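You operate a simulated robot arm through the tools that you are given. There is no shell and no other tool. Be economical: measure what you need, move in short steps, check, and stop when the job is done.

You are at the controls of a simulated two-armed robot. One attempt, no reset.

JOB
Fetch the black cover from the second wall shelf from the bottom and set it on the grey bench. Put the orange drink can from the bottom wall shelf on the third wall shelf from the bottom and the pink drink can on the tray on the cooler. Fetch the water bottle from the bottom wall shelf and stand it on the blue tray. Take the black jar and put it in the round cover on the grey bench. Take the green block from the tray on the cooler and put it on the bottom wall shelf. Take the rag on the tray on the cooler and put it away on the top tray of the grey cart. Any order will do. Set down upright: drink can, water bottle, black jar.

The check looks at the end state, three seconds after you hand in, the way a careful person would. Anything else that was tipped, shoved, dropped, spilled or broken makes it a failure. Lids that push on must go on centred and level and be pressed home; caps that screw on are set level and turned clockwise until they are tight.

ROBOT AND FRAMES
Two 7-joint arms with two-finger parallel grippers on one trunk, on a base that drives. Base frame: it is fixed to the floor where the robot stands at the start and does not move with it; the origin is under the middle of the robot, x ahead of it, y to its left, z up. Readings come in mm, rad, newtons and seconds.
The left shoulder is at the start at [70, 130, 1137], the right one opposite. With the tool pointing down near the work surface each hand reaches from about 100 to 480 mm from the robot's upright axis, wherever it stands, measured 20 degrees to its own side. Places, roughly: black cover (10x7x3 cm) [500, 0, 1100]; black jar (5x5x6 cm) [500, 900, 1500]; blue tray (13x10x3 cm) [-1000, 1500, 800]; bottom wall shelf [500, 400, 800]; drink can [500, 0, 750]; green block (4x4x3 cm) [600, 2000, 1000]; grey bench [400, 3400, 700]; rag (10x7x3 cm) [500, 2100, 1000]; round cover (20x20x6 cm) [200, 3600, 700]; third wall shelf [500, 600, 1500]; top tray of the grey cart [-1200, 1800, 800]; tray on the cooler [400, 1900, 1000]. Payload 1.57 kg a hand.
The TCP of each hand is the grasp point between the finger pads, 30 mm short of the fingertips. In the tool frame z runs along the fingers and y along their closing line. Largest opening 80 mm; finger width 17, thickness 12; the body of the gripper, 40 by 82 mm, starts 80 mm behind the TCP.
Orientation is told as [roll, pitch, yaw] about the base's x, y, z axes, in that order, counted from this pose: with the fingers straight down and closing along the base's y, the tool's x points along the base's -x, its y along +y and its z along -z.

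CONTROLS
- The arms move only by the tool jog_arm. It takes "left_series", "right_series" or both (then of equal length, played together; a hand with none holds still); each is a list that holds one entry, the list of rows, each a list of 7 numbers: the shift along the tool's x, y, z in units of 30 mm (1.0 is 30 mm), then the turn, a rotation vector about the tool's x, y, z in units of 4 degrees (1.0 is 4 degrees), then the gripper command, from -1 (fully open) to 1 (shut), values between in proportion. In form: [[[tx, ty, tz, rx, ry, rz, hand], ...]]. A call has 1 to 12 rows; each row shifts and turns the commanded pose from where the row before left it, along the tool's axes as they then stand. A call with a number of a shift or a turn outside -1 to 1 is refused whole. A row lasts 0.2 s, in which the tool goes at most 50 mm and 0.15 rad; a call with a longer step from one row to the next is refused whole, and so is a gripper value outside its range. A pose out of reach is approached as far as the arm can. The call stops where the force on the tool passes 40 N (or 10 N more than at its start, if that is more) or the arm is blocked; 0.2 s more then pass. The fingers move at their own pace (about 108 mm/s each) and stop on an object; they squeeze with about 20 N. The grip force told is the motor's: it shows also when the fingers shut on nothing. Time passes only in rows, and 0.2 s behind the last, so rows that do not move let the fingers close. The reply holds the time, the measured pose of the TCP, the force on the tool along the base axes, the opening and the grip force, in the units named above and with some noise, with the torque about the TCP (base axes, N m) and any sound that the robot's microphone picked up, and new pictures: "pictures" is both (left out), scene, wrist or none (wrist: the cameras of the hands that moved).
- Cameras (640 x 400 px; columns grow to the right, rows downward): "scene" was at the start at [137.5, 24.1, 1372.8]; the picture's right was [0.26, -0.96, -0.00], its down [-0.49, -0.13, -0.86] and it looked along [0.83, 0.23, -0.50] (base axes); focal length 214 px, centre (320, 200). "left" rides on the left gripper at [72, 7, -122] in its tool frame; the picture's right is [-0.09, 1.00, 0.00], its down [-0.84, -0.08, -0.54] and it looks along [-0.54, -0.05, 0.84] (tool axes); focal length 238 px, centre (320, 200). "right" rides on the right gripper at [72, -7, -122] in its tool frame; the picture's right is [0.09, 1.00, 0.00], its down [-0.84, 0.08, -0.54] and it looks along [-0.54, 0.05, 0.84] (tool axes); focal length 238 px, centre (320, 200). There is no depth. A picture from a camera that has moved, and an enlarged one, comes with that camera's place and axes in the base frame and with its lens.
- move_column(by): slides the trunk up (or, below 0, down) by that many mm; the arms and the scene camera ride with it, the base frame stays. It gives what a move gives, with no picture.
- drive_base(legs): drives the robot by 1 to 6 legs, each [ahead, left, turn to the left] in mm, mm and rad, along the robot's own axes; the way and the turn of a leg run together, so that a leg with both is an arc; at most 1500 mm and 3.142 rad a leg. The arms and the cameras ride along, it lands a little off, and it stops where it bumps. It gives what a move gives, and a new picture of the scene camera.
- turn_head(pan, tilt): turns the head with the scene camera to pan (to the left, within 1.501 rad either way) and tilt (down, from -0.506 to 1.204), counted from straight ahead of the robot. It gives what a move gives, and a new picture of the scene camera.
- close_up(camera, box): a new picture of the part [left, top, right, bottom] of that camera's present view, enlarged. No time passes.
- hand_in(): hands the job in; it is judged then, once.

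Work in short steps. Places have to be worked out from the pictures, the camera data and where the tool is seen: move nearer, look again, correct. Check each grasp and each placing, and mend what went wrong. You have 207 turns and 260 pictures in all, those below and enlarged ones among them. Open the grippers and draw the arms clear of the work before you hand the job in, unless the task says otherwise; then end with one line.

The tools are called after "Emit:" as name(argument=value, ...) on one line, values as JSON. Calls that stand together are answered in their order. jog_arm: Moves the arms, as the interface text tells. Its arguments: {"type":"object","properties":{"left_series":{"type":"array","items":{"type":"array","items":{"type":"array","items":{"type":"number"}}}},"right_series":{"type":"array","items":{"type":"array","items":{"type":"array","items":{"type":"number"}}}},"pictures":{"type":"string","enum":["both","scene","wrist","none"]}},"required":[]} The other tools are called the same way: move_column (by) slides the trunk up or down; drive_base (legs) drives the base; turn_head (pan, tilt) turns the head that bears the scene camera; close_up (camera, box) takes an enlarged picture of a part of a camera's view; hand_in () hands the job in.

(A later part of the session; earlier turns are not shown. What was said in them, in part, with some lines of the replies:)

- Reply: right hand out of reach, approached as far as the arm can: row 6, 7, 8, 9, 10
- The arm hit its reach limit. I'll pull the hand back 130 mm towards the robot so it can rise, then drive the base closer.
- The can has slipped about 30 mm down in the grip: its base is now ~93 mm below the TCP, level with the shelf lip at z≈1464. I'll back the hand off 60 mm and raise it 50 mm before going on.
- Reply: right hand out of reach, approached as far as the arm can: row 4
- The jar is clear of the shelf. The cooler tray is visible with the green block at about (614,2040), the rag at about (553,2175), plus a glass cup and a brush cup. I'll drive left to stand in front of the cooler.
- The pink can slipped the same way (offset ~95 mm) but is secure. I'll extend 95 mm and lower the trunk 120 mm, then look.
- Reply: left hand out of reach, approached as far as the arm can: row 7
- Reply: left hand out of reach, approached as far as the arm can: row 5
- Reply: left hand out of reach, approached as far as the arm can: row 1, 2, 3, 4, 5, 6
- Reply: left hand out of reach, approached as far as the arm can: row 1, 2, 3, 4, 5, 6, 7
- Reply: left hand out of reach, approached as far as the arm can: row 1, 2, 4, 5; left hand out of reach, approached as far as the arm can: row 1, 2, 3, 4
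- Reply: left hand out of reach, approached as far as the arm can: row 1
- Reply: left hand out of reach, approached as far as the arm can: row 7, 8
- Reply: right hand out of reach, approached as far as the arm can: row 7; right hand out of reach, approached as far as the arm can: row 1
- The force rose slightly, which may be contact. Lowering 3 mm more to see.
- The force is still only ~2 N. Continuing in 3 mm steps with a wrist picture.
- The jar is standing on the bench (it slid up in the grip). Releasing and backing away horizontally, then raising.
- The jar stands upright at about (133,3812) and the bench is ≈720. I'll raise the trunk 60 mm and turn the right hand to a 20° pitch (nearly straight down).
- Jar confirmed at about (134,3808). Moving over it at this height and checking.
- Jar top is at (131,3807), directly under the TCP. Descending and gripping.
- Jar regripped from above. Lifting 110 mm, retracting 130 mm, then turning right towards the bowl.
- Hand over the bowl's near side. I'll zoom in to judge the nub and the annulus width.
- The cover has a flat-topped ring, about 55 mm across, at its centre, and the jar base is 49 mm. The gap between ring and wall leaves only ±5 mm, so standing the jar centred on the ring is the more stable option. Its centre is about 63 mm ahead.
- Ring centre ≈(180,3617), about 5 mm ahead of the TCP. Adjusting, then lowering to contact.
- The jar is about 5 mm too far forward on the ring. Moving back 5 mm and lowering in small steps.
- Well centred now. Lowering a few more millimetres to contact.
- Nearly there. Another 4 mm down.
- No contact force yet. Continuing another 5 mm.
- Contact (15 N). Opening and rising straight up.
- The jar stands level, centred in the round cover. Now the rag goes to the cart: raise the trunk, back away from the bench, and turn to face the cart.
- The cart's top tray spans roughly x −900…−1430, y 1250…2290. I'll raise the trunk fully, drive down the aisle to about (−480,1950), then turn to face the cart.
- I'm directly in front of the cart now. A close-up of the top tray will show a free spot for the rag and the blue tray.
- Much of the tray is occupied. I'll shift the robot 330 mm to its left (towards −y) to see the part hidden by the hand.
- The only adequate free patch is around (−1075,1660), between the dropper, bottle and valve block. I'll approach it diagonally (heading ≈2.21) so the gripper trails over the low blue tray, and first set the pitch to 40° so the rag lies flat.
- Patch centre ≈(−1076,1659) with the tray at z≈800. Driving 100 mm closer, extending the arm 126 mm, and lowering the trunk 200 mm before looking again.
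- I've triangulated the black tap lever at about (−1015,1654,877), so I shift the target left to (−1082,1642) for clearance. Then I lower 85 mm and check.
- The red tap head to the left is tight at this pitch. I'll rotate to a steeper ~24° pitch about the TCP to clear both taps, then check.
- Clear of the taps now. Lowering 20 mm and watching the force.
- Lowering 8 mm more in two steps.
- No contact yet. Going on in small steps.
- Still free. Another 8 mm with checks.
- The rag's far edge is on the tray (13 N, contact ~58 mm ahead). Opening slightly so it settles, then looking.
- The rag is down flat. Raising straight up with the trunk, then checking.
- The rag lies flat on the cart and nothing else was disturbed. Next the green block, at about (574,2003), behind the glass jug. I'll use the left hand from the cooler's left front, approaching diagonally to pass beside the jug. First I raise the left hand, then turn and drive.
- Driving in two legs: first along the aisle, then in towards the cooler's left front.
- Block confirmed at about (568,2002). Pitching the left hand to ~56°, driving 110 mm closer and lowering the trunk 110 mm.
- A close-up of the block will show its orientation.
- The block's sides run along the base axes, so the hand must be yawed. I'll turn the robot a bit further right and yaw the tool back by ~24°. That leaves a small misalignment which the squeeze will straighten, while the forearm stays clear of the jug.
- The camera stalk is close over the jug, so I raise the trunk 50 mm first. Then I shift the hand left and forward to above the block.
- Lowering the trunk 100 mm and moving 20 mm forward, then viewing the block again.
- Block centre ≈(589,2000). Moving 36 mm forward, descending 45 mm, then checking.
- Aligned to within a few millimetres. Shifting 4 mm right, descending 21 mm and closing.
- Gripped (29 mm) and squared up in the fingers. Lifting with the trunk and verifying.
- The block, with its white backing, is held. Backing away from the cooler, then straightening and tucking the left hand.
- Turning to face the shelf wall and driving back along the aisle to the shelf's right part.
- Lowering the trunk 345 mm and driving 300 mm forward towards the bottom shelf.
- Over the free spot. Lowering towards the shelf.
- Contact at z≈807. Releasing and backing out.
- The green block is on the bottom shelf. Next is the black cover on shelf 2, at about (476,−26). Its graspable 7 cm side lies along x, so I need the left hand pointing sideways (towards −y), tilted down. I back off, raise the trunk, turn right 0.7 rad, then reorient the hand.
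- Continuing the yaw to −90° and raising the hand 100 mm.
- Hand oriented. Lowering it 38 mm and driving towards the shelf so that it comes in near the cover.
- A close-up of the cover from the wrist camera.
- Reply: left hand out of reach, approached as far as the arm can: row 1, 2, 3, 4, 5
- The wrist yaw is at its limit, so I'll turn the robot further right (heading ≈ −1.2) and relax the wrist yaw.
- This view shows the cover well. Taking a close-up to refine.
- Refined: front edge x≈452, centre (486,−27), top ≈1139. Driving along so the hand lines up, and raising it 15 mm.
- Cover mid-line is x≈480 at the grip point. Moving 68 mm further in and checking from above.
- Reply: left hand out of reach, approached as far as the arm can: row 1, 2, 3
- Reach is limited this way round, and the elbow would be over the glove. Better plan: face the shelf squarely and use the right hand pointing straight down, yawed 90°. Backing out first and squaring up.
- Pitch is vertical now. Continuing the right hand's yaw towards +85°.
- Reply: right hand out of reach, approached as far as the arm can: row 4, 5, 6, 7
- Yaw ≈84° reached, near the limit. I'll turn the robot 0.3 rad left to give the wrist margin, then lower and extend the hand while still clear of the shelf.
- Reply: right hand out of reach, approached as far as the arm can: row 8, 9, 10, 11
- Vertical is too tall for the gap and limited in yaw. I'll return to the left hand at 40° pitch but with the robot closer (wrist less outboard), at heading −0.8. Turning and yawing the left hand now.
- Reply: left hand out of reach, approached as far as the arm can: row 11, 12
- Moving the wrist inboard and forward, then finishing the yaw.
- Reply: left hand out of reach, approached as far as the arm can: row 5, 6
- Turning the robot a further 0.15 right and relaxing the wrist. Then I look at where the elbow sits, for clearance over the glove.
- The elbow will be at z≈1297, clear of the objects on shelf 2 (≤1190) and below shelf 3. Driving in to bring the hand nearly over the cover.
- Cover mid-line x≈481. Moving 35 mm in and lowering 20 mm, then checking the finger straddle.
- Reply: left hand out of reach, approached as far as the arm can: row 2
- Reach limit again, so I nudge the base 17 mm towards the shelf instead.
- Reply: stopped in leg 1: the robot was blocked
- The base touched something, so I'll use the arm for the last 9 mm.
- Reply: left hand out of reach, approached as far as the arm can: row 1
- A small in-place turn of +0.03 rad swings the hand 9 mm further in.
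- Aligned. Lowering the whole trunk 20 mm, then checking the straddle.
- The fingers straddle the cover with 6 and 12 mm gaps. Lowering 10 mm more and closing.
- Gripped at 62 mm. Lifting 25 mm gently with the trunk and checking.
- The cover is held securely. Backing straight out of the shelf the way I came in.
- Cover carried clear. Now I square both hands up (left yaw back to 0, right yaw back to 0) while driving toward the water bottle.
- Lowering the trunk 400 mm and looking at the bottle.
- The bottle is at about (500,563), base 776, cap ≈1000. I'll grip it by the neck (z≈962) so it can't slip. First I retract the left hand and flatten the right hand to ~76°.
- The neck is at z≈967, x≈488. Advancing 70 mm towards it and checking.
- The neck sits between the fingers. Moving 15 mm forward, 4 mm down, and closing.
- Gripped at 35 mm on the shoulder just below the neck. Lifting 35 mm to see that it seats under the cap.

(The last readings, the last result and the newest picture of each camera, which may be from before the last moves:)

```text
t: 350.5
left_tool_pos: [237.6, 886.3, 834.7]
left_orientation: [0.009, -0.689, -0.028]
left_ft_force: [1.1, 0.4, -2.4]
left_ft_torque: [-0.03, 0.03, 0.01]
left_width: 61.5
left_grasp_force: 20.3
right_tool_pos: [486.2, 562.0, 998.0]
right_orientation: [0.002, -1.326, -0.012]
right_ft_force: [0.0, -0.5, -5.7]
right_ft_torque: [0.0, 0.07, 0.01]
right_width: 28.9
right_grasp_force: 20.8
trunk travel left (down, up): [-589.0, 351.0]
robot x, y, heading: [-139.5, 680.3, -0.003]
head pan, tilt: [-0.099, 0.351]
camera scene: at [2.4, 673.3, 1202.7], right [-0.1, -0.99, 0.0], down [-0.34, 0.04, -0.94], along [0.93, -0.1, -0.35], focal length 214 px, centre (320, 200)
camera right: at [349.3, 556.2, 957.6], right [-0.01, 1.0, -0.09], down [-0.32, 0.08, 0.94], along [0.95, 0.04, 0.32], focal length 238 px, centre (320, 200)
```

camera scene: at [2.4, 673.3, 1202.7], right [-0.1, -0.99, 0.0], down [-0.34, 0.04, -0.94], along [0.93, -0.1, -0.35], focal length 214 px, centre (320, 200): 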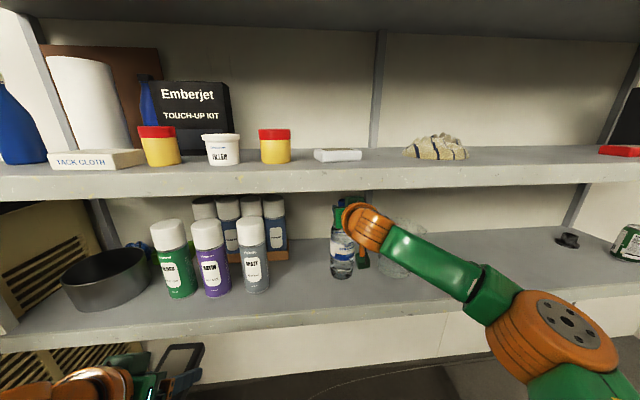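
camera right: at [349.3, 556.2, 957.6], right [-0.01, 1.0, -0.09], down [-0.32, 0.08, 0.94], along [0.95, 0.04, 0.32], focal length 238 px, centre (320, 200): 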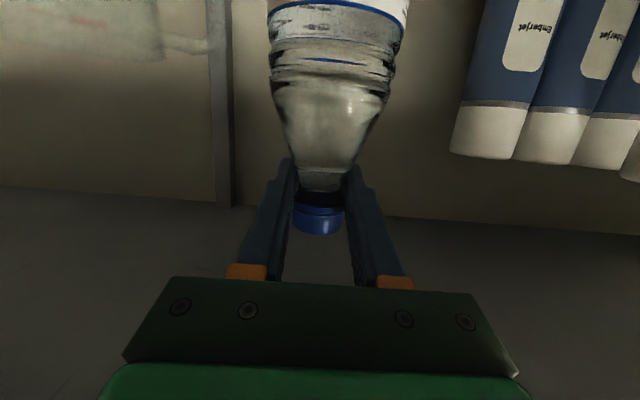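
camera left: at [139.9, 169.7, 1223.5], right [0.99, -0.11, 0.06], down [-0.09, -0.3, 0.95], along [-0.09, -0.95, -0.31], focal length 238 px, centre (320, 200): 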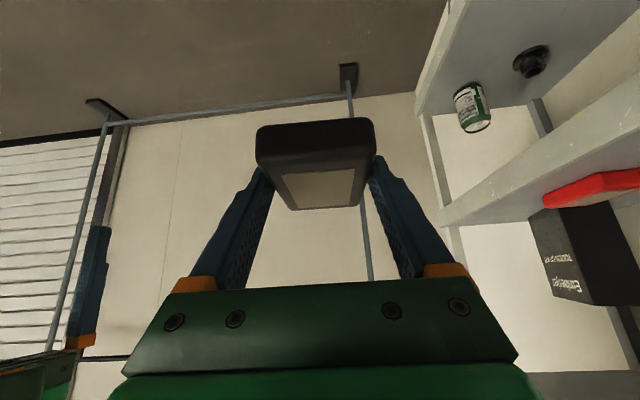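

The bottle hangs by its neck under the cap (28.9 mm, 5.5 N). Backing out, pulling the right hand in, and raising the trunk fully for the trip to the cart.

Emit:
drive_base(legs=[[-310, 0, 0]])

Emit:
jog_arm(right_series=[[[0.2, 0, -0.8, 0, 0, 0, 1], [0.2, 0, -0.8, 0, 0, 0, 1], [0.2, 0, -0.8, 0, 0, 0, 1], [0.2, 0, -0.8, 0, 0, 0, 1], [0, 0, 0, 0, 0, 0, 1]]], left_series=[[[-0.643, 0, -0.766, 0, 0, 0, 1], [-0.643, 0, -0.766, 0, 0, 0, 1], [-0.643, 0, -0.766, 0, 0, 0, 1], [-0.643, 0, -0.766, 0, 0, 0, 1], [0, 0, 0, 0, 0, 0, 1]]], pictures="none")

Emit:
move_column(by=250)

Emit:
drive_base(legs=[[0, 0, 3.14], [0, -650, 0]])

Emit:
turn_head(pan=-0.2, tilt=0.75)

```text
t: 352.6
left_tool_pos: [-71.9, 886.7, 834.3]
left_orientation: [0.009, -0.687, -0.032]
left_ft_force: [1.0, 0.1, -3.0]
left_ft_torque: [-0.04, 0.05, -0.01]
left_width: 61.8
left_grasp_force: 19.8
right_tool_pos: [176.1, 562.7, 997.3]
right_orientation: [0.002, -1.326, -0.012]
right_ft_force: [-0.6, -1.1, -5.3]
right_ft_torque: [0.02, 0.03, -0.06]
right_width: 28.7
right_grasp_force: 19.7
trunk travel left (down, up): [-589.0, 351.0]
robot x, y, heading: [-450.8, 685.4, -0.004]
head pan, tilt: [-0.099, 0.351]
camera scene: at [-306.6, 674.6, 1202.6], right [-0.11, -0.99, 0.0], down [-0.34, 0.04, -0.94], along [0.93, -0.1, -0.35], focal length 214 px, centre (320, 200)
```

scene: 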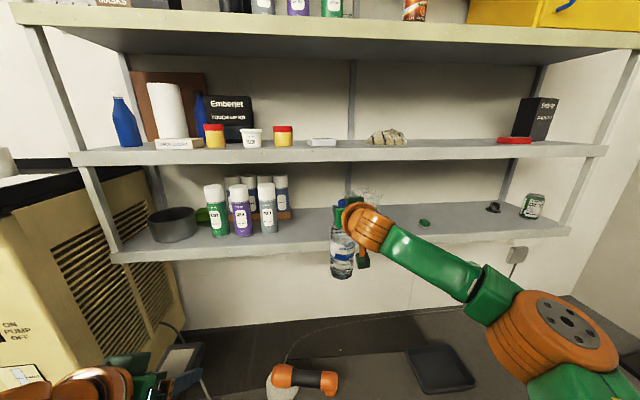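

```text
t: 353.8
left_tool_pos: [-69.0, 884.3, 952.3]
left_orientation: [0.009, -0.687, -0.034]
left_ft_force: [0.0, 0.8, -2.8]
left_ft_torque: [0.0, 0.02, -0.01]
left_width: 62.3
left_grasp_force: 20.4
right_tool_pos: [75.4, 564.2, 995.7]
right_orientation: [0.0, -1.326, -0.013]
right_ft_force: [0.6, 0.6, -4.2]
right_ft_torque: [0.01, 0.01, -0.02]
right_width: 28.8
right_grasp_force: 19.9
trunk travel left (down, up): [-589.0, 351.0]
robot x, y, heading: [-449.0, 682.3, -0.01]
head pan, tilt: [-0.099, 0.351]
```

```text
t: 356.3
left_tool_pos: [-68.6, 885.3, 1202.7]
left_orientation: [0.008, -0.689, -0.032]
left_ft_force: [0.9, 0.9, -2.0]
left_ft_torque: [-0.02, 0.02, 0.01]
left_width: 61.6
left_grasp_force: 19.8
right_tool_pos: [77.5, 564.8, 1246.9]
right_orientation: [0.002, -1.325, -0.011]
right_ft_force: [-0.7, -0.3, -5.6]
right_ft_torque: [0.03, -0.01, -0.01]
right_width: 29.0
right_grasp_force: 20.1
trunk travel left (down, up): [-839.0, 101.0]
robot x, y, heading: [-449.2, 688.2, -0.007]
head pan, tilt: [-0.099, 0.351]
```

```text
t: 367.2
left_tool_pos: [-813.6, 1138.3, 1204.2]
left_orientation: [0.01, -0.688, 3.067]
left_ft_force: [-0.2, -0.1, -2.3]
left_ft_torque: [-0.02, -0.06, -0.01]
left_width: 61.9
left_grasp_force: 20.1
right_tool_pos: [-945.1, 1465.0, 1246.8]
right_orientation: [-0.003, -1.325, 3.09]
right_ft_force: [-0.1, 0.3, -4.8]
right_ft_torque: [-0.03, -0.01, 0.01]
right_width: 28.4
right_grasp_force: 20.3
trunk travel left (down, up): [-839.0, 101.0]
robot x, y, heading: [-419.8, 1322.0, 3.094]
head pan, tilt: [-0.099, 0.351]
camera scene: at [-566.3, 1338.7, 1452.7], right [0.15, 0.99, 0.0], down [0.34, -0.05, -0.94], along [-0.93, 0.14, -0.35], focal length 214 px, centre (320, 200)
```

scene: 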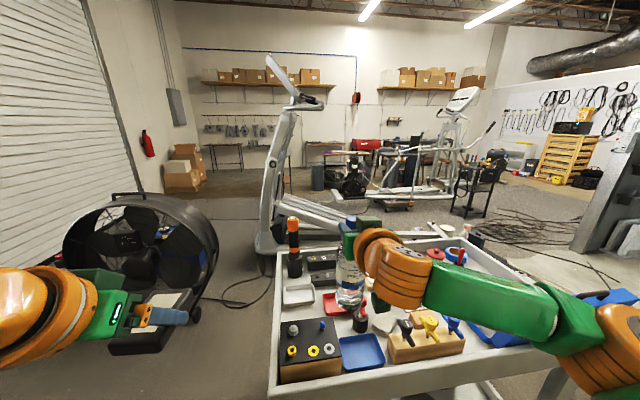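

```text
t: 368.0
left_tool_pos: [-814.4, 1141.3, 1201.9]
left_orientation: [0.009, -0.687, 3.066]
left_ft_force: [0.2, -0.5, -3.2]
left_ft_torque: [0.02, -0.02, 0.03]
left_width: 61.7
left_grasp_force: 20.2
right_tool_pos: [-944.7, 1466.7, 1246.7]
right_orientation: [0.004, -1.326, 3.087]
right_ft_force: [-0.2, 0.3, -4.6]
right_ft_torque: [0.0, -0.04, 0.01]
right_width: 28.5
right_grasp_force: 20.1
trunk travel left (down, up): [-839.0, 101.0]
robot x, y, heading: [-422.9, 1321.4, 3.094]
head pan, tilt: [-0.201, 0.75]
camera scene: at [-554.3, 1347.6, 1417.2], right [0.25, 0.97, 0.0], down [0.66, -0.17, -0.73], along [-0.71, 0.18, -0.68], focal length 214 px, centre (320, 200)
```

scene: 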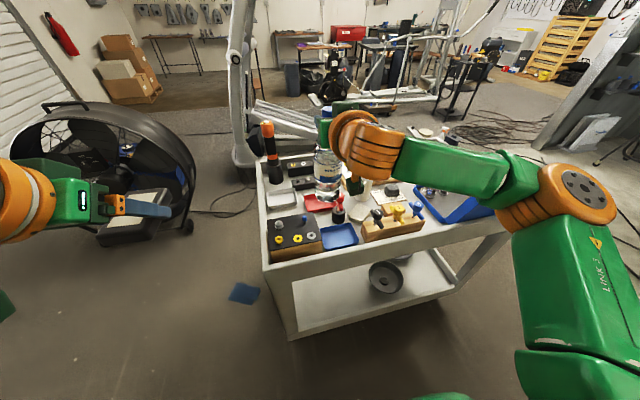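

The blue tray is at about (−983,1531). Driving 41 mm ahead and 62 mm right to line the bottle up, then lowering 190 mm.

Emit:
drive_base(legs=[[41, -62, 0]])

Emit:
move_column(by=-190)

Emit:
close_up(camera="scene", box=[240, 120, 440, 270])

Emit:
jog_arm(right_series=[[[0, 0, 0, 0, 0, 0, 1]]], pictures="wrist")

```text
t: 369.1
left_tool_pos: [-848.1, 1197.3, 1203.9]
left_orientation: [-0.001, -0.692, 3.072]
left_ft_force: [0.9, 0.0, -2.4]
left_ft_torque: [0.02, -0.01, -0.04]
left_width: 61.6
left_grasp_force: 19.7
right_tool_pos: [-978.4, 1524.0, 1250.1]
right_orientation: [-0.024, -1.33, 3.111]
right_ft_force: [1.1, -0.2, -4.5]
right_ft_torque: [-0.01, -0.06, -0.04]
right_width: 28.8
right_grasp_force: 20.1
trunk travel left (down, up): [-839.0, 101.0]
robot x, y, heading: [-462.0, 1390.9, 3.091]
head pan, tilt: [-0.201, 0.75]
camera scene: at [-587.8, 1403.4, 1417.7], right [0.25, 0.97, 0.01], down [0.66, -0.16, -0.73], along [-0.71, 0.19, -0.68], focal length 214 px, centre (320, 200)
```

scene: 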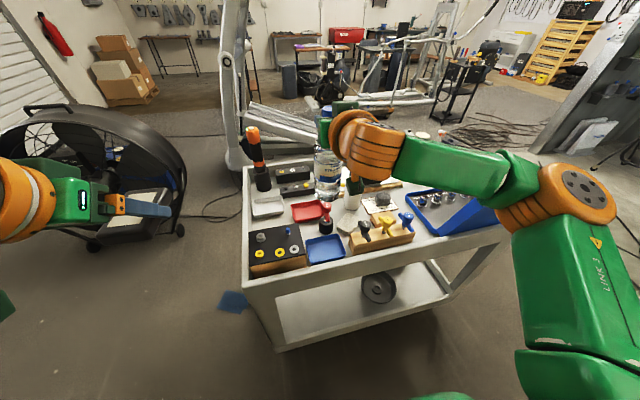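

```text
t: 371.2
left_tool_pos: [-852.1, 1205.6, 1012.5]
left_orientation: [0.009, -0.688, 3.066]
left_ft_force: [0.0, -0.4, -2.3]
left_ft_torque: [0.01, -0.03, 0.02]
left_width: 61.4
left_grasp_force: 20.0
right_tool_pos: [-982.6, 1531.4, 1056.4]
right_orientation: [0.003, -1.327, 3.086]
right_ft_force: [0.0, -0.6, -5.5]
right_ft_torque: [0.03, 0.02, 0.01]
right_width: 28.6
right_grasp_force: 20.1
trunk travel left (down, up): [-649.0, 291.0]
robot x, y, heading: [-458.7, 1386.7, 3.093]
head pan, tilt: [-0.201, 0.75]
```

```text
2.67 times, centred on (340, 195) of scene
camera zoom: at [-592.4, 1411.9, 1227.1], right [0.25, 0.97, 0.0], down [0.66, -0.17, -0.73], along [-0.71, 0.18, -0.68], focal length 572 px, centre (267, 213)
```

zoom: 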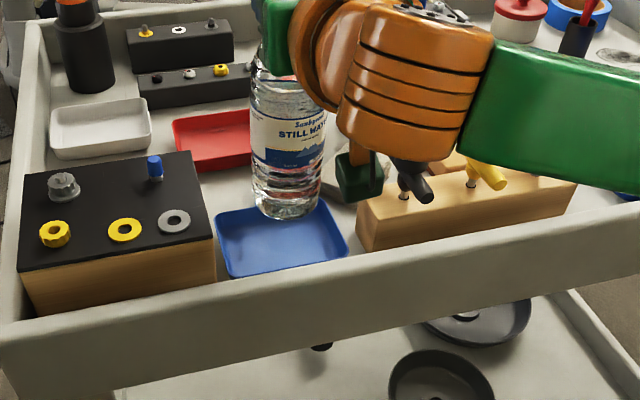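

```text
t: 371.6
left_tool_pos: [-851.3, 1204.6, 1013.3]
left_orientation: [0.011, -0.686, 3.067]
left_ft_force: [-0.2, -0.3, -2.8]
left_ft_torque: [-0.01, -0.04, 0.0]
left_width: 62.0
left_grasp_force: 20.3
right_tool_pos: [-982.6, 1529.8, 1056.8]
right_orientation: [0.001, -1.326, 3.086]
right_ft_force: [-0.5, 0.8, -5.0]
right_ft_torque: [0.0, -0.03, -0.02]
right_width: 28.7
right_grasp_force: 19.6
trunk travel left (down, up): [-649.0, 291.0]
robot x, y, heading: [-460.9, 1388.6, 3.087]
head pan, tilt: [-0.201, 0.75]
camera right: at [-847.1, 1530.0, 1016.5], right [-0.03, -1.0, -0.09], down [0.32, -0.09, 0.94], along [-0.95, 0.0, 0.32], focal length 238 px, centre (320, 200)
```

right: 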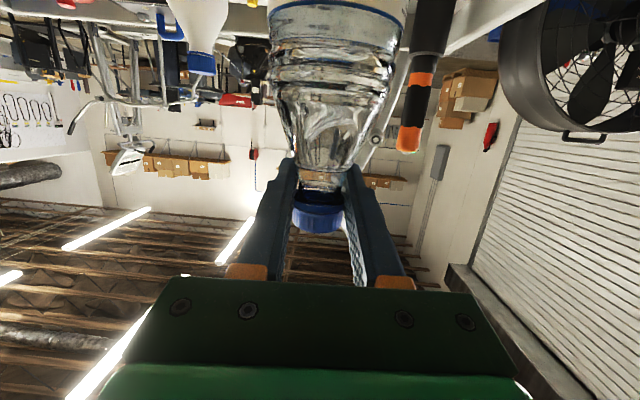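

The bottle is above the tray centre. Lowering 45 mm with the trunk, then fine steps to contact.

Emit:
move_column(by=-45)

Emit:
jog_arm(right_series=[[[0.13, 0, 0.032, 0, 0, 0, 1], [0.13, 0, 0.032, 0, 0, 0, 1], [0, 0, 0, 0, 0, 0, 1]]], pictures="none")

Emit:
close_up(camera="scene", box=[260, 120, 420, 240])

```text
t: 372.4
left_tool_pos: [-852.0, 1204.6, 968.0]
left_orientation: [0.009, -0.687, 3.067]
left_ft_force: [0.5, 1.0, -2.5]
left_ft_torque: [0.0, -0.04, 0.0]
left_width: 61.8
left_grasp_force: 20.0
right_tool_pos: [-982.3, 1530.4, 1011.9]
right_orientation: [0.003, -1.326, 3.085]
right_ft_force: [0.0, -0.5, -4.5]
right_ft_torque: [-0.04, -0.01, -0.01]
right_width: 28.5
right_grasp_force: 20.1
trunk travel left (down, up): [-604.0, 336.0]
robot x, y, heading: [-458.6, 1387.6, 3.09]
head pan, tilt: [-0.201, 0.75]
```

```text
t: 373.2
left_tool_pos: [-852.1, 1204.7, 967.7]
left_orientation: [0.009, -0.687, 3.066]
left_ft_force: [-0.7, -0.6, -3.2]
left_ft_torque: [0.01, -0.03, -0.02]
left_width: 61.9
left_grasp_force: 20.4
right_tool_pos: [-983.1, 1531.9, 1002.8]
right_orientation: [0.003, -1.327, 3.086]
right_ft_force: [0.1, 0.8, -4.6]
right_ft_torque: [0.0, -0.01, -0.02]
right_width: 28.4
right_grasp_force: 19.2
trunk travel left (down, up): [-604.0, 336.0]
robot x, y, heading: [-455.7, 1388.0, 3.093]
head pan, tilt: [-0.201, 0.75]
```

```text
3.33 times, centred on (340, 180) of scene
camera zoom: at [-592.4, 1411.8, 1182.1], right [0.25, 0.97, 0.0], down [0.66, -0.17, -0.73], along [-0.71, 0.18, -0.68], focal length 715 px, centre (253, 267)
```

zoom: 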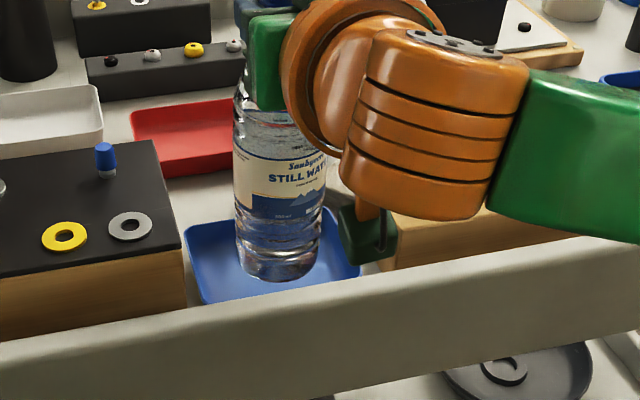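

Nearly down. Lowering in 4 mm steps.

Emit:
jog_arm(right_series=[[[0.13, 0, 0.032, 0, 0, 0, 1], [0.06, 0, 0.016, 0, 0, 0, 1], [0, 0, 0, 0, 0, 0, 1]]], pictures="none")

Emit:
jog_arm(right_series=[[[0.1, 0, 0.024, 0, 0, 0, 1], [0, 0, 0, 0, 0, 0, 1]]], pictures="none")

```text
t: 374.0
left_tool_pos: [-851.7, 1204.7, 968.4]
left_orientation: [0.009, -0.688, 3.065]
left_ft_force: [0.0, 0.3, -2.1]
left_ft_torque: [-0.04, -0.09, -0.02]
left_width: 61.8
left_grasp_force: 20.7
right_tool_pos: [-982.5, 1530.5, 997.9]
right_orientation: [0.001, -1.327, 3.084]
right_ft_force: [-0.1, 1.0, -4.5]
right_ft_torque: [-0.02, 0.04, -0.02]
right_width: 28.4
right_grasp_force: 19.4
trunk travel left (down, up): [-604.0, 336.0]
robot x, y, heading: [-459.8, 1388.1, 3.092]
head pan, tilt: [-0.201, 0.75]
```

```text
t: 374.6
left_tool_pos: [-850.8, 1205.0, 969.4]
left_orientation: [0.008, -0.687, 3.067]
left_ft_force: [-0.5, -0.3, -2.3]
left_ft_torque: [0.0, -0.04, -0.02]
left_width: 61.8
left_grasp_force: 19.7
right_tool_pos: [-982.3, 1531.2, 993.9]
right_orientation: [0.001, -1.327, 3.089]
right_ft_force: [-0.2, -0.2, -5.6]
right_ft_torque: [-0.02, -0.01, 0.05]
right_width: 28.7
right_grasp_force: 19.6
trunk travel left (down, up): [-604.0, 336.0]
robot x, y, heading: [-459.7, 1388.2, 3.086]
head pan, tilt: [-0.201, 0.75]
```

Still hanging. Continuing in steps.

Emit:
jog_arm(right_series=[[[0.1, 0, 0.024, 0, 0, 0, 1], [0.1, 0, 0.024, 0, 0, 0, 1], [0, 0, 0, 0, 0, 0, 1]]], pictures="none")

Emit:
jog_arm(right_series=[[[0.1, 0, 0.024, 0, 0, 0, 1], [0, 0, 0, 0, 0, 0, 1]]], pictures="none")

Emit:
close_up(camera="scene", box=[260, 120, 420, 240])

```text
t: 375.4
left_tool_pos: [-851.8, 1205.1, 967.4]
left_orientation: [0.008, -0.687, 3.067]
left_ft_force: [-0.1, 0.3, -2.9]
left_ft_torque: [-0.03, 0.0, 0.0]
left_width: 61.6
left_grasp_force: 20.3
right_tool_pos: [-982.9, 1531.4, 989.0]
right_orientation: [0.002, -1.325, 3.088]
right_ft_force: [-0.6, 0.0, -4.6]
right_ft_torque: [0.01, 0.02, -0.01]
right_width: 28.7
right_grasp_force: 19.6
trunk travel left (down, up): [-604.0, 336.0]
robot x, y, heading: [-461.8, 1388.4, 3.092]
head pan, tilt: [-0.201, 0.75]
```

```text
t: 376.0
left_tool_pos: [-852.9, 1204.7, 967.9]
left_orientation: [0.009, -0.688, 3.066]
left_ft_force: [-0.1, 0.0, -2.6]
left_ft_torque: [-0.03, -0.03, 0.01]
left_width: 61.9
left_grasp_force: 20.0
right_tool_pos: [-983.2, 1529.7, 985.4]
right_orientation: [0.003, -1.327, 3.087]
right_ft_force: [0.0, -0.1, -4.6]
right_ft_torque: [0.01, -0.05, 0.01]
right_width: 28.4
right_grasp_force: 20.3
trunk travel left (down, up): [-604.0, 336.0]
robot x, y, heading: [-460.7, 1386.6, 3.089]
head pan, tilt: [-0.201, 0.75]
```

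```text
3.33 times, centred on (340, 180) of scene
camera zoom: at [-592.4, 1411.8, 1182.1], right [0.25, 0.97, 0.0], down [0.66, -0.17, -0.73], along [-0.71, 0.18, -0.68], focal length 715 px, centre (253, 267)
```

zoom: 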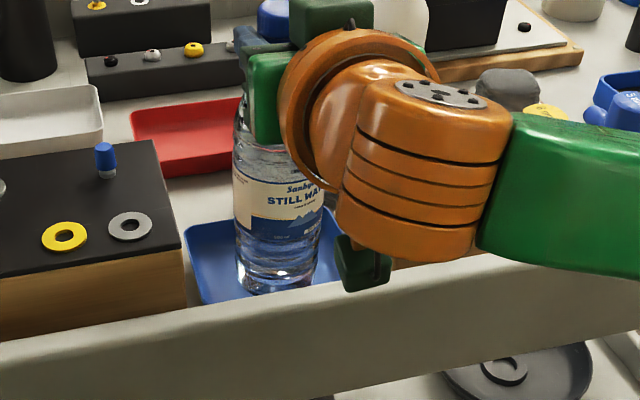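

Another 6 mm down.

Emit:
jog_arm(right_series=[[[0.1, 0, 0.024, 0, 0, 0, 1], [0.1, 0, 0.024, 0, 0, 0, 1], [0, 0, 0, 0, 0, 0, 1]]], pictures="none")

Emit:
jog_arm(right_series=[[[0.1, 0, 0.024, 0, 0, 0, 1], [0, 0, 0, 0, 0, 0, 1]]], pictures="none")

```text
t: 376.8
left_tool_pos: [-851.2, 1204.6, 968.2]
left_orientation: [0.009, -0.689, 3.068]
left_ft_force: [0.0, -0.4, -2.6]
left_ft_torque: [-0.04, -0.05, 0.01]
left_width: 61.7
left_grasp_force: 20.2
right_tool_pos: [-981.4, 1531.0, 979.7]
right_orientation: [0.002, -1.331, 3.085]
right_ft_force: [-2.3, -0.2, 1.3]
right_ft_torque: [0.06, 0.57, 0.03]
right_width: 28.6
right_grasp_force: 20.0
trunk travel left (down, up): [-604.0, 336.0]
robot x, y, heading: [-461.9, 1386.3, 3.09]
head pan, tilt: [-0.201, 0.75]
```

```text
t: 377.4
left_tool_pos: [-847.8, 1204.1, 968.7]
left_orientation: [0.008, -0.692, 3.068]
left_ft_force: [0.4, 0.5, -2.9]
left_ft_torque: [0.02, -0.08, 0.0]
left_width: 61.8
left_grasp_force: 19.5
right_tool_pos: [-979.7, 1530.7, 980.2]
right_orientation: [0.001, -1.335, 3.086]
right_ft_force: [-5.2, 1.6, 19.3]
right_ft_torque: [0.21, 0.67, 0.04]
right_width: 28.8
right_grasp_force: 19.9
trunk travel left (down, up): [-604.0, 336.0]
robot x, y, heading: [-461.7, 1388.6, 3.093]
head pan, tilt: [-0.201, 0.75]
```

Contact. Easing up 2 mm to relieve the preload, then opening.

Emit:
jog_arm(right_series=[[[-0.08, 0, -0.02, 0, 0, 0, 1], [0, 0, 0, 0, 0, 0, 0.3], [0, 0, 0, 0, 0, 0, -0.2], [0, 0, 0, 0, 0, 0, -0.4]]], pictures="both")

```text
t: 378.4
left_tool_pos: [-851.3, 1203.7, 968.5]
left_orientation: [0.009, -0.69, 3.067]
left_ft_force: [0.3, -0.4, -1.5]
left_ft_torque: [-0.01, -0.05, 0.0]
left_width: 61.7
left_grasp_force: 19.8
right_tool_pos: [-982.0, 1530.7, 978.4]
right_orientation: [0.0, -1.325, 3.088]
right_ft_force: [0.3, -0.3, -0.5]
right_ft_torque: [0.02, 0.0, -0.02]
right_width: 55.9
right_grasp_force: 0.1
trunk travel left (down, up): [-604.0, 336.0]
robot x, y, heading: [-460.4, 1383.5, 3.092]
head pan, tilt: [-0.201, 0.75]
camera scene: at [-590.9, 1411.4, 1182.3], right [0.25, 0.97, 0.0], down [0.66, -0.17, -0.73], along [-0.71, 0.18, -0.68], focal length 214 px, centre (320, 200)
camera right: at [-845.9, 1529.4, 938.5], right [-0.03, -1.0, -0.09], down [0.32, -0.09, 0.94], along [-0.95, 0.0, 0.32], focal length 238 px, centre (320, 200)
```

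scene: 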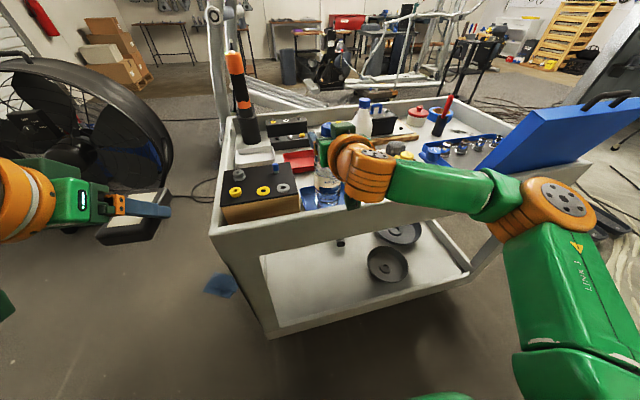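
right: 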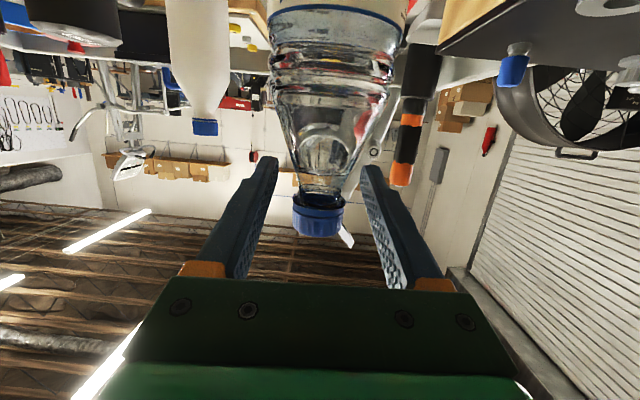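

The bottle stands free. Retreating horizontally by arm, then backing the base away.

Emit:
jog_arm(right_series=[[[0.12, 0, -0.48, 0, 0, 0, -0.4], [0.22, 0, -0.9, 0, 0, 0, -0.4], [0.22, 0, -0.9, 0, 0, 0, -0.4], [0, 0, 0, 0, 0, 0, -0.4]]], pictures="none")

Emit:
drive_base(legs=[[-200, 0, 0]])

Emit:
close_up(camera="scene", box=[220, 80, 420, 230])

```text
t: 379.4
left_tool_pos: [-849.8, 1204.9, 968.0]
left_orientation: [0.01, -0.688, 3.069]
left_ft_force: [-0.1, 0.6, -2.5]
left_ft_torque: [-0.02, -0.03, -0.05]
left_width: 61.5
left_grasp_force: 20.1
right_tool_pos: [-911.1, 1525.4, 978.4]
right_orientation: [0.002, -1.329, 3.088]
right_ft_force: [0.4, 0.3, 0.5]
right_ft_torque: [0.03, -0.01, 0.0]
right_width: 55.7
right_grasp_force: 0.0
trunk travel left (down, up): [-604.0, 336.0]
robot x, y, heading: [-461.0, 1383.0, 3.09]
head pan, tilt: [-0.201, 0.75]
```

```text
t: 381.0
left_tool_pos: [-652.4, 1194.5, 969.0]
left_orientation: [0.01, -0.687, 3.065]
left_ft_force: [-0.4, 0.3, -2.5]
left_ft_torque: [0.03, -0.02, 0.04]
left_width: 61.8
left_grasp_force: 20.0
right_tool_pos: [-710.1, 1516.1, 977.2]
right_orientation: [0.001, -1.329, 3.084]
right_ft_force: [0.1, -0.3, -0.6]
right_ft_torque: [0.0, -0.02, 0.01]
right_width: 56.0
right_grasp_force: 0.1
trunk travel left (down, up): [-604.0, 336.0]
robot x, y, heading: [-257.3, 1377.2, 3.091]
head pan, tilt: [-0.201, 0.75]
camera scene: at [-391.3, 1401.5, 1182.2], right [0.25, 0.97, 0.0], down [0.66, -0.17, -0.73], along [-0.71, 0.18, -0.68], focal length 214 px, centre (320, 200)
```

scene: 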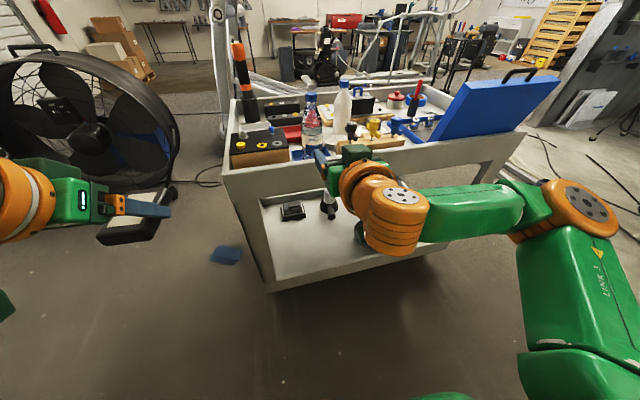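

```text
2.67 times, centred on (320, 155) of scene
camera zoom: at [-391.3, 1401.5, 1182.2], right [0.25, 0.97, 0.0], down [0.66, -0.17, -0.73], along [-0.71, 0.18, -0.68], focal length 572 px, centre (320, 320)
```

zoom: 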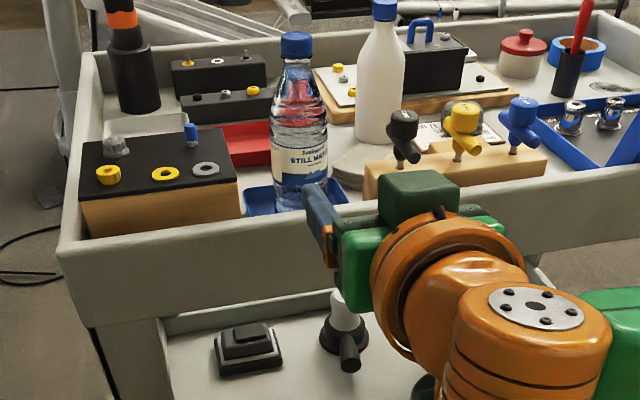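

The bottle stands upright on the blue tray. Now the cover goes to the bench: raise the trunk, turn, and drive up to the bench's free spot left of the bowl.

Emit:
move_column(by=230)

Emit:
drive_base(legs=[[150, 0, 0], [0, 0, -2.69], [471, 916, 0], [471, 916, 0]])

Emit:
turn_head(pan=0.3, tilt=0.8)

```text
t: 383.5
left_tool_pos: [-650.4, 1195.0, 1198.5]
left_orientation: [0.008, -0.69, 3.064]
left_ft_force: [-0.6, 0.0, -3.5]
left_ft_torque: [-0.03, -0.05, 0.0]
left_width: 61.7
left_grasp_force: 19.9
right_tool_pos: [-709.7, 1517.0, 1208.9]
right_orientation: [0.002, -1.327, 3.084]
right_ft_force: [0.1, -0.4, -0.7]
right_ft_torque: [0.0, -0.02, -0.01]
right_width: 55.8
right_grasp_force: 0.2
trunk travel left (down, up): [-834.0, 106.0]
robot x, y, heading: [-260.0, 1377.1, 3.086]
head pan, tilt: [-0.201, 0.75]
```

```text
t: 401.0
left_tool_pos: [2.5, 3792.2, 1199.6]
left_orientation: [0.008, -0.691, 0.379]
left_ft_force: [-0.9, -0.4, -3.0]
left_ft_torque: [-0.02, 0.04, -0.03]
left_width: 62.0
left_grasp_force: 20.1
right_tool_pos: [196.4, 3529.2, 1208.7]
right_orientation: [0.005, -1.328, 0.396]
right_ft_force: [-0.2, 0.3, -0.7]
right_ft_torque: [-0.02, 0.0, -0.01]
right_width: 56.2
right_grasp_force: 0.0
trunk travel left (down, up): [-834.0, 106.0]
robot x, y, heading: [-272.6, 3454.3, 0.401]
head pan, tilt: [-0.201, 0.75]
camera scene: at [-141.1, 3492.8, 1412.3], right [0.2, -0.98, 0.0], down [-0.67, -0.14, -0.73], along [0.72, 0.15, -0.68], focal length 214 px, centre (320, 200)
```

scene: 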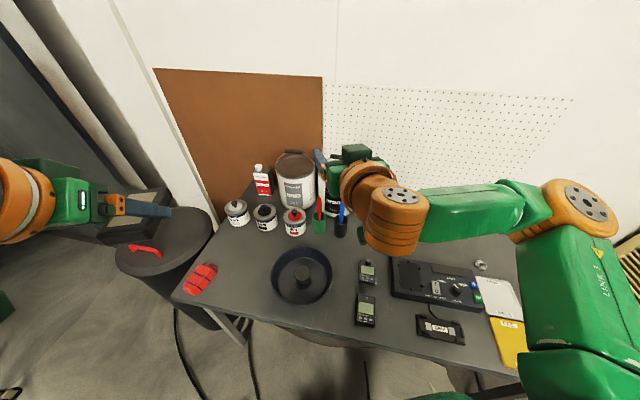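

```text
t: 402.0
left_tool_pos: [2.3, 3793.4, 1199.4]
left_orientation: [0.008, -0.69, 0.379]
left_ft_force: [0.6, 0.1, -2.9]
left_ft_torque: [0.0, 0.0, 0.0]
left_width: 61.7
left_grasp_force: 19.5
right_tool_pos: [196.1, 3530.3, 1207.8]
right_orientation: [0.0, -1.329, 0.4]
right_ft_force: [-0.2, -0.4, -0.9]
right_ft_torque: [0.02, -0.05, 0.02]
right_width: 56.0
right_grasp_force: 0.0
trunk travel left (down, up): [-834.0, 106.0]
robot x, y, heading: [-267.2, 3451.2, 0.404]
head pan, tilt: [0.3, 0.799]
camera scene: at [-160.7, 3529.4, 1408.3], right [0.65, -0.76, 0.0], down [-0.55, -0.46, -0.7], along [0.53, 0.45, -0.72], focal length 214 px, centre (320, 200)
```

scene: 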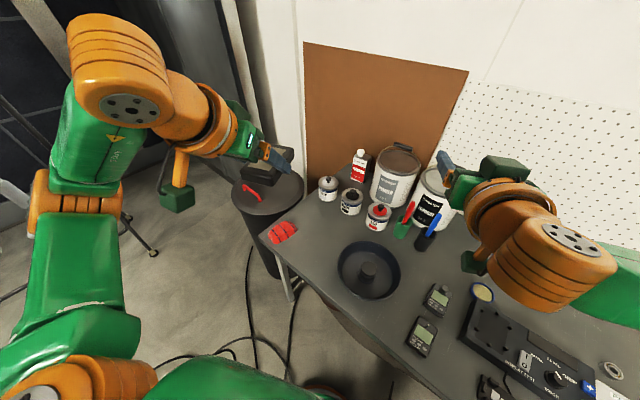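

The jar still stands in the cover. Lowering the trunk 290 mm, then moving the left hand 122 mm forward over the free spot at about (125,3800).

Emit:
move_column(by=-290)

Emit:
jog_arm(left_series=[[[-0.62, -0.16, 0.52, 0, 0, 0, 1], [-0.62, -0.16, 0.52, 0, 0, 0, 1], [-0.62, -0.16, 0.52, 0, 0, 0, 1], [-0.62, -0.16, 0.52, 0, 0, 0, 1], [-0.62, -0.16, 0.52, 0, 0, 0, 1], [0.643, 0, 0.766, 0, 0, 0, 1], [0.643, 0, 0.766, 0, 0, 0, 1], [0, 0, 0, 0, 0, 0, 1]]], pictures="both")

```text
t: 404.9
left_tool_pos: [1.0, 3794.3, 908.3]
left_orientation: [0.01, -0.69, 0.379]
left_ft_force: [-0.8, -0.3, -2.3]
left_ft_torque: [-0.05, -0.01, 0.04]
left_width: 61.7
left_grasp_force: 19.7
right_tool_pos: [196.0, 3530.0, 917.7]
right_orientation: [0.002, -1.328, 0.4]
right_ft_force: [-0.4, 0.1, -0.1]
right_ft_torque: [0.01, -0.01, -0.01]
right_width: 56.1
right_grasp_force: 0.1
trunk travel left (down, up): [-544.0, 396.0]
robot x, y, heading: [-270.6, 3459.2, 0.401]
head pan, tilt: [0.3, 0.799]
```

```text
t: 406.7
left_tool_pos: [121.8, 3815.8, 847.7]
left_orientation: [0.007, -0.688, 0.379]
left_ft_force: [0.9, 0.1, -3.1]
left_ft_torque: [-0.02, 0.05, 0.0]
left_width: 61.7
left_grasp_force: 20.4
right_tool_pos: [196.6, 3530.2, 917.8]
right_orientation: [0.002, -1.327, 0.397]
right_ft_force: [0.2, 0.4, 0.4]
right_ft_torque: [0.01, -0.02, 0.03]
right_width: 56.2
right_grasp_force: 0.1
trunk travel left (down, up): [-544.0, 396.0]
robot x, y, heading: [-270.0, 3459.5, 0.398]
head pan, tilt: [0.3, 0.799]
camera scene: at [-160.8, 3529.0, 1118.3], right [0.65, -0.76, 0.0], down [-0.55, -0.46, -0.7], along [0.53, 0.45, -0.72], focal length 214 px, centre (320, 200)
camera left: at [-3.6, 3772.9, 896.7], right [-0.31, 0.95, 0.07], down [0.31, 0.04, 0.95], along [0.9, 0.31, -0.31], focal length 238 px, centre (320, 200)
```

scene: 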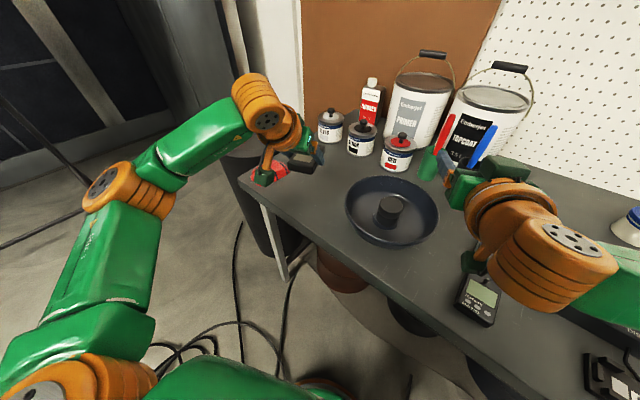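
left: 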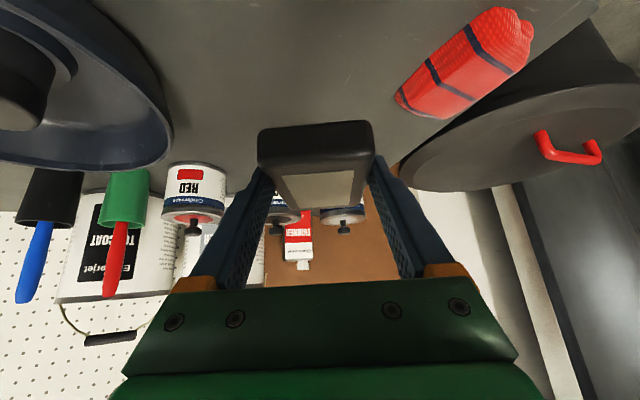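

The spot is clear, and I shift 12 mm further from the red rag. Lowering 75 mm, then slow steps.

Emit:
jog_arm(left_series=[[[0, -0.4, 0, 0, 0, 0, 1], [0.54, 0, 0.64, 0, 0, 0, 1], [0.54, 0, 0.64, 0, 0, 0, 1], [0.5, 0, 0.6, 0, 0, 0, 1], [0, 0, 0, 0, 0, 0, 1]]], pictures="none")

Emit:
jog_arm(left_series=[[[0.1, 0, 0.12, 0, 0, 0, 1], [0.1, 0, 0.12, 0, 0, 0, 1], [0, 0, 0, 0, 0, 0, 1]]], pictures="wrist")

```text
t: 407.9
left_tool_pos: [126.5, 3804.9, 772.4]
left_orientation: [0.009, -0.689, 0.378]
left_ft_force: [1.1, 0.0, -3.1]
left_ft_torque: [-0.02, 0.03, 0.0]
left_width: 61.5
left_grasp_force: 19.5
right_tool_pos: [194.9, 3530.2, 917.7]
right_orientation: [0.001, -1.329, 0.398]
right_ft_force: [0.2, -0.7, 0.7]
right_ft_torque: [-0.01, -0.01, 0.01]
right_width: 55.8
right_grasp_force: 0.0
trunk travel left (down, up): [-544.0, 396.0]
robot x, y, heading: [-265.5, 3457.2, 0.4]
head pan, tilt: [0.3, 0.799]
```

```text
t: 408.7
left_tool_pos: [126.0, 3804.6, 762.9]
left_orientation: [0.007, -0.69, 0.378]
left_ft_force: [0.1, -0.2, -3.6]
left_ft_torque: [0.0, 0.05, 0.04]
left_width: 61.7
left_grasp_force: 20.4
right_tool_pos: [196.0, 3530.9, 917.3]
right_orientation: [0.003, -1.329, 0.399]
right_ft_force: [-0.1, 0.0, 0.0]
right_ft_torque: [0.03, 0.01, 0.01]
right_width: 56.3
right_grasp_force: 0.1
trunk travel left (down, up): [-544.0, 396.0]
robot x, y, heading: [-269.0, 3460.1, 0.404]
head pan, tilt: [0.3, 0.799]
camera left: at [0.5, 3761.5, 812.9], right [-0.31, 0.95, 0.07], down [0.31, 0.04, 0.95], along [0.9, 0.31, -0.31], focal length 238 px, centre (320, 200)
```

left: 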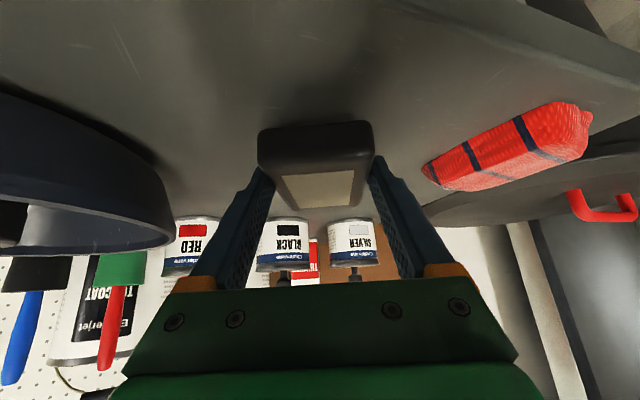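

Not yet touching. Continuing in 4 mm steps.

Emit:
jog_arm(left_series=[[[0.086, 0, 0.102, 0, 0, 0, 1], [0, 0, 0, 0, 0, 0, 1]]], pictures="none")

Emit:
jog_arm(left_series=[[[0.086, 0, 0.102, 0, 0, 0, 1], [0, 0, 0, 0, 0, 0, 1]]], pictures="none")

```text
t: 409.3
left_tool_pos: [125.5, 3804.4, 760.3]
left_orientation: [0.01, -0.687, 0.38]
left_ft_force: [0.2, -0.7, -3.1]
left_ft_torque: [-0.06, 0.06, 0.03]
left_width: 61.9
left_grasp_force: 19.9
right_tool_pos: [195.6, 3530.1, 917.8]
right_orientation: [0.001, -1.328, 0.398]
right_ft_force: [-0.8, -0.8, 0.1]
right_ft_torque: [0.01, 0.03, 0.03]
right_width: 55.8
right_grasp_force: 0.1
trunk travel left (down, up): [-544.0, 396.0]
robot x, y, heading: [-268.2, 3458.6, 0.406]
head pan, tilt: [0.3, 0.799]
```

```text
t: 409.9
left_tool_pos: [125.0, 3805.4, 755.3]
left_orientation: [0.009, -0.69, 0.379]
left_ft_force: [-0.5, -0.4, -2.9]
left_ft_torque: [-0.01, 0.04, -0.01]
left_width: 61.6
left_grasp_force: 20.4
right_tool_pos: [196.3, 3529.3, 917.8]
right_orientation: [0.003, -1.329, 0.4]
right_ft_force: [0.3, -0.5, 0.1]
right_ft_torque: [-0.04, 0.01, -0.04]
right_width: 56.0
right_grasp_force: 0.0
trunk travel left (down, up): [-544.0, 396.0]
robot x, y, heading: [-268.6, 3453.5, 0.399]
head pan, tilt: [0.3, 0.799]
```

Emit:
jog_arm(left_series=[[[0.086, 0, 0.102, 0, 0, 0, 1], [0, 0, 0, 0, 0, 0, 1]]], pictures="none")

Emit:
jog_arm(left_series=[[[0.086, 0, 0.102, 0, 0, 0, 1], [0, 0, 0, 0, 0, 0, 1]]], pictures="none")

```text
t: 410.5
left_tool_pos: [125.3, 3805.2, 751.2]
left_orientation: [0.009, -0.69, 0.379]
left_ft_force: [-0.5, -0.5, -3.1]
left_ft_torque: [-0.02, 0.02, 0.0]
left_width: 61.6
left_grasp_force: 19.8
right_tool_pos: [196.5, 3530.4, 917.7]
right_orientation: [0.002, -1.327, 0.4]
right_ft_force: [-0.4, -0.7, -0.8]
right_ft_torque: [0.01, 0.0, 0.04]
right_width: 55.9
right_grasp_force: 0.0
trunk travel left (down, up): [-544.0, 396.0]
robot x, y, heading: [-266.5, 3458.2, 0.407]
head pan, tilt: [0.3, 0.799]
```

```text
t: 411.1
left_tool_pos: [125.3, 3805.5, 749.1]
left_orientation: [0.01, -0.693, 0.379]
left_ft_force: [2.7, 4.7, 11.1]
left_ft_torque: [-0.26, 0.03, 0.01]
left_width: 61.6
left_grasp_force: 20.0
right_tool_pos: [195.3, 3529.8, 917.7]
right_orientation: [0.001, -1.331, 0.397]
right_ft_force: [0.3, 0.2, 0.7]
right_ft_torque: [-0.01, -0.02, -0.02]
right_width: 55.6
right_grasp_force: 0.0
trunk travel left (down, up): [-544.0, 396.0]
robot x, y, heading: [-269.8, 3454.9, 0.405]
head pan, tilt: [0.3, 0.799]
```

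Contact (11 N). Opening and rising straight up.

Emit:
jog_arm(left_series=[[[0, 0, 0, 0, 0, 0, 0.1], [0, 0, 0, 0, 0, 0, -0.9], [0, 0, 0, 0, 0, 0, -0.9], [-0.32, 0, -0.38, 0, 0, 0, -0.9], [-0.643, 0, -0.766, 0, 0, 0, -0.9], [-0.643, 0, -0.766, 0, 0, 0, -1], [-0.643, 0, -0.766, 0, 0, 0, -1], [0, 0, 0, 0, 0, 0, -1]]], pictures="both")

```text
t: 412.9
left_tool_pos: [126.7, 3805.2, 854.3]
left_orientation: [0.009, -0.689, 0.379]
left_ft_force: [0.0, 0.4, -0.3]
left_ft_torque: [0.0, -0.03, 0.03]
left_width: 80.1
left_grasp_force: 0.1
right_tool_pos: [196.1, 3530.5, 917.7]
right_orientation: [0.003, -1.329, 0.399]
right_ft_force: [-0.7, 0.0, -0.5]
right_ft_torque: [-0.01, -0.02, 0.01]
right_width: 55.9
right_grasp_force: 0.1
trunk travel left (down, up): [-544.0, 396.0]
robot x, y, heading: [-267.6, 3457.6, 0.404]
head pan, tilt: [0.3, 0.799]
camera scene: at [-161.1, 3529.0, 1118.3], right [0.65, -0.76, 0.0], down [-0.55, -0.46, -0.7], along [0.53, 0.45, -0.72], focal length 214 px, centre (320, 200)
camera left: at [1.5, 3762.0, 903.8], right [-0.31, 0.95, 0.07], down [0.31, 0.03, 0.95], along [0.9, 0.31, -0.31], focal length 238 px, centre (320, 200)
```

scene: 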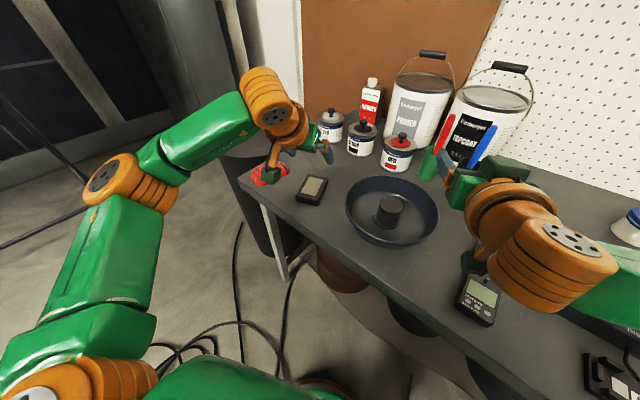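
left: 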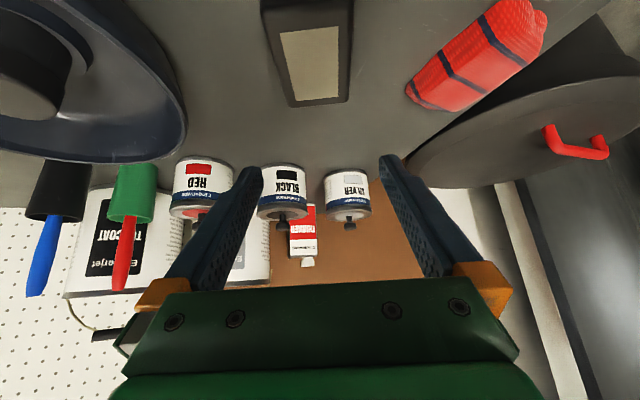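

The cover lies flat on the bench. Raising the trunk, backing away and opening the right gripper before handing in.

Emit:
move_column(by=250)

Emit:
drive_base(legs=[[-350, 0, 0]])

Emit:
jog_arm(left_series=[[[0, 0, 0, 0, 0, 0, -1], [0, 0, 0, 0, 0, 0, -1]]], right_series=[[[0, 0, 0, 0, 0, 0, -1], [0, 0, 0, 0, 0, 0, -1]]], pictures="none")

Emit:
close_up(camera="scene", box=[240, 100, 480, 280])

```text
t: 415.5
left_tool_pos: [126.6, 3805.7, 1105.2]
left_orientation: [0.01, -0.689, 0.379]
left_ft_force: [0.2, 0.2, -0.2]
left_ft_torque: [0.0, 0.01, 0.0]
left_width: 80.2
left_grasp_force: 0.0
right_tool_pos: [196.6, 3529.6, 1167.8]
right_orientation: [0.002, -1.33, 0.396]
right_ft_force: [0.7, 0.9, 0.2]
right_ft_torque: [-0.03, 0.01, 0.03]
right_width: 56.0
right_grasp_force: 0.1
trunk travel left (down, up): [-794.0, 146.0]
robot x, y, heading: [-267.7, 3458.4, 0.402]
head pan, tilt: [0.3, 0.799]
```

```text
t: 417.7
left_tool_pos: [-189.7, 3669.9, 1104.0]
left_orientation: [0.009, -0.688, 0.38]
left_ft_force: [0.6, 0.2, -0.4]
left_ft_torque: [-0.01, -0.01, 0.0]
left_width: 80.1
left_grasp_force: 0.1
right_tool_pos: [-121.4, 3395.1, 1167.0]
right_orientation: [0.001, -1.327, 0.399]
right_ft_force: [-0.1, -0.3, 0.2]
right_ft_torque: [0.04, 0.01, 0.01]
right_width: 56.1
right_grasp_force: 0.1
trunk travel left (down, up): [-794.0, 146.0]
robot x, y, heading: [-585.5, 3318.6, 0.409]
head pan, tilt: [0.3, 0.799]
camera scene: at [-477.3, 3393.9, 1368.1], right [0.65, -0.76, 0.0], down [-0.55, -0.46, -0.7], along [0.53, 0.45, -0.72], focal length 214 px, centre (320, 200)
```

scene: 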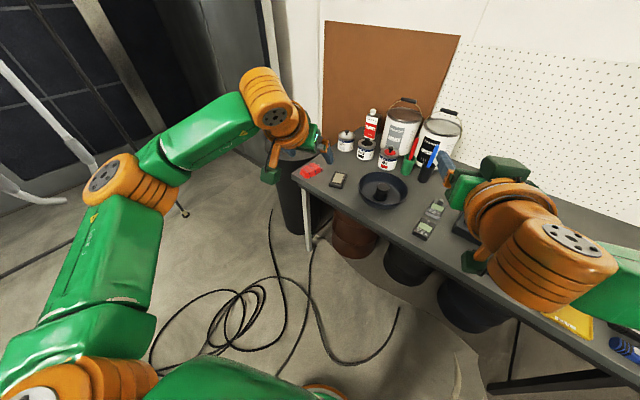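

```text
t: 418.3
left_tool_pos: [-191.1, 3669.3, 1103.3]
left_orientation: [0.009, -0.689, 0.378]
left_ft_force: [0.2, 0.3, -0.6]
left_ft_torque: [-0.02, -0.02, 0.01]
left_width: 79.9
left_grasp_force: 0.0
right_tool_pos: [-121.9, 3396.2, 1166.8]
right_orientation: [0.002, -1.327, 0.4]
right_ft_force: [0.1, 0.1, -0.1]
right_ft_torque: [-0.01, 0.0, 0.04]
right_width: 80.0
right_grasp_force: 0.0
trunk travel left (down, up): [-794.0, 146.0]
robot x, y, heading: [-589.0, 3318.5, 0.406]
head pan, tilt: [0.3, 0.799]
```

```text
2.22 times, centred on (360, 190) of scene
camera zoom: at [-478.6, 3393.3, 1368.3], right [0.65, -0.76, 0.0], down [-0.55, -0.46, -0.7], along [0.53, 0.45, -0.72], focal length 477 px, centre (231, 222)
```

zoom: 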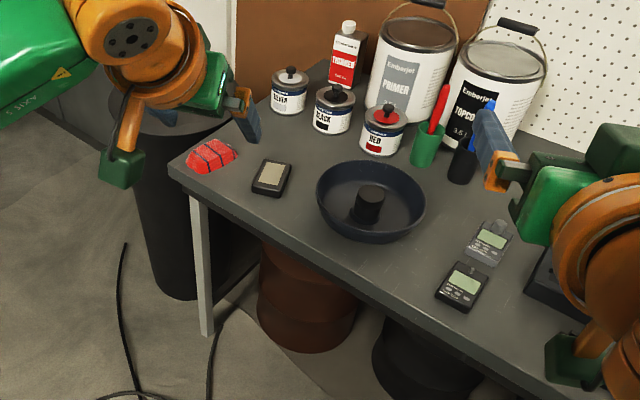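

All seven items are placed, both grippers are open and the arms are clear of the work, so I'm handing in.

Emit:
hand_in()

```text
The job is handed in.
```

The job is handed in with all seven items placed: cover on the bench, orange can on shelf 3, pink can on the cooler tray, bottle on the blue tray, jar in the round cover (standing on its raised centre ring), block on the bottom shelf, rag on the cart; the base bumped something once near the wall shelf and I saw nothing moved.
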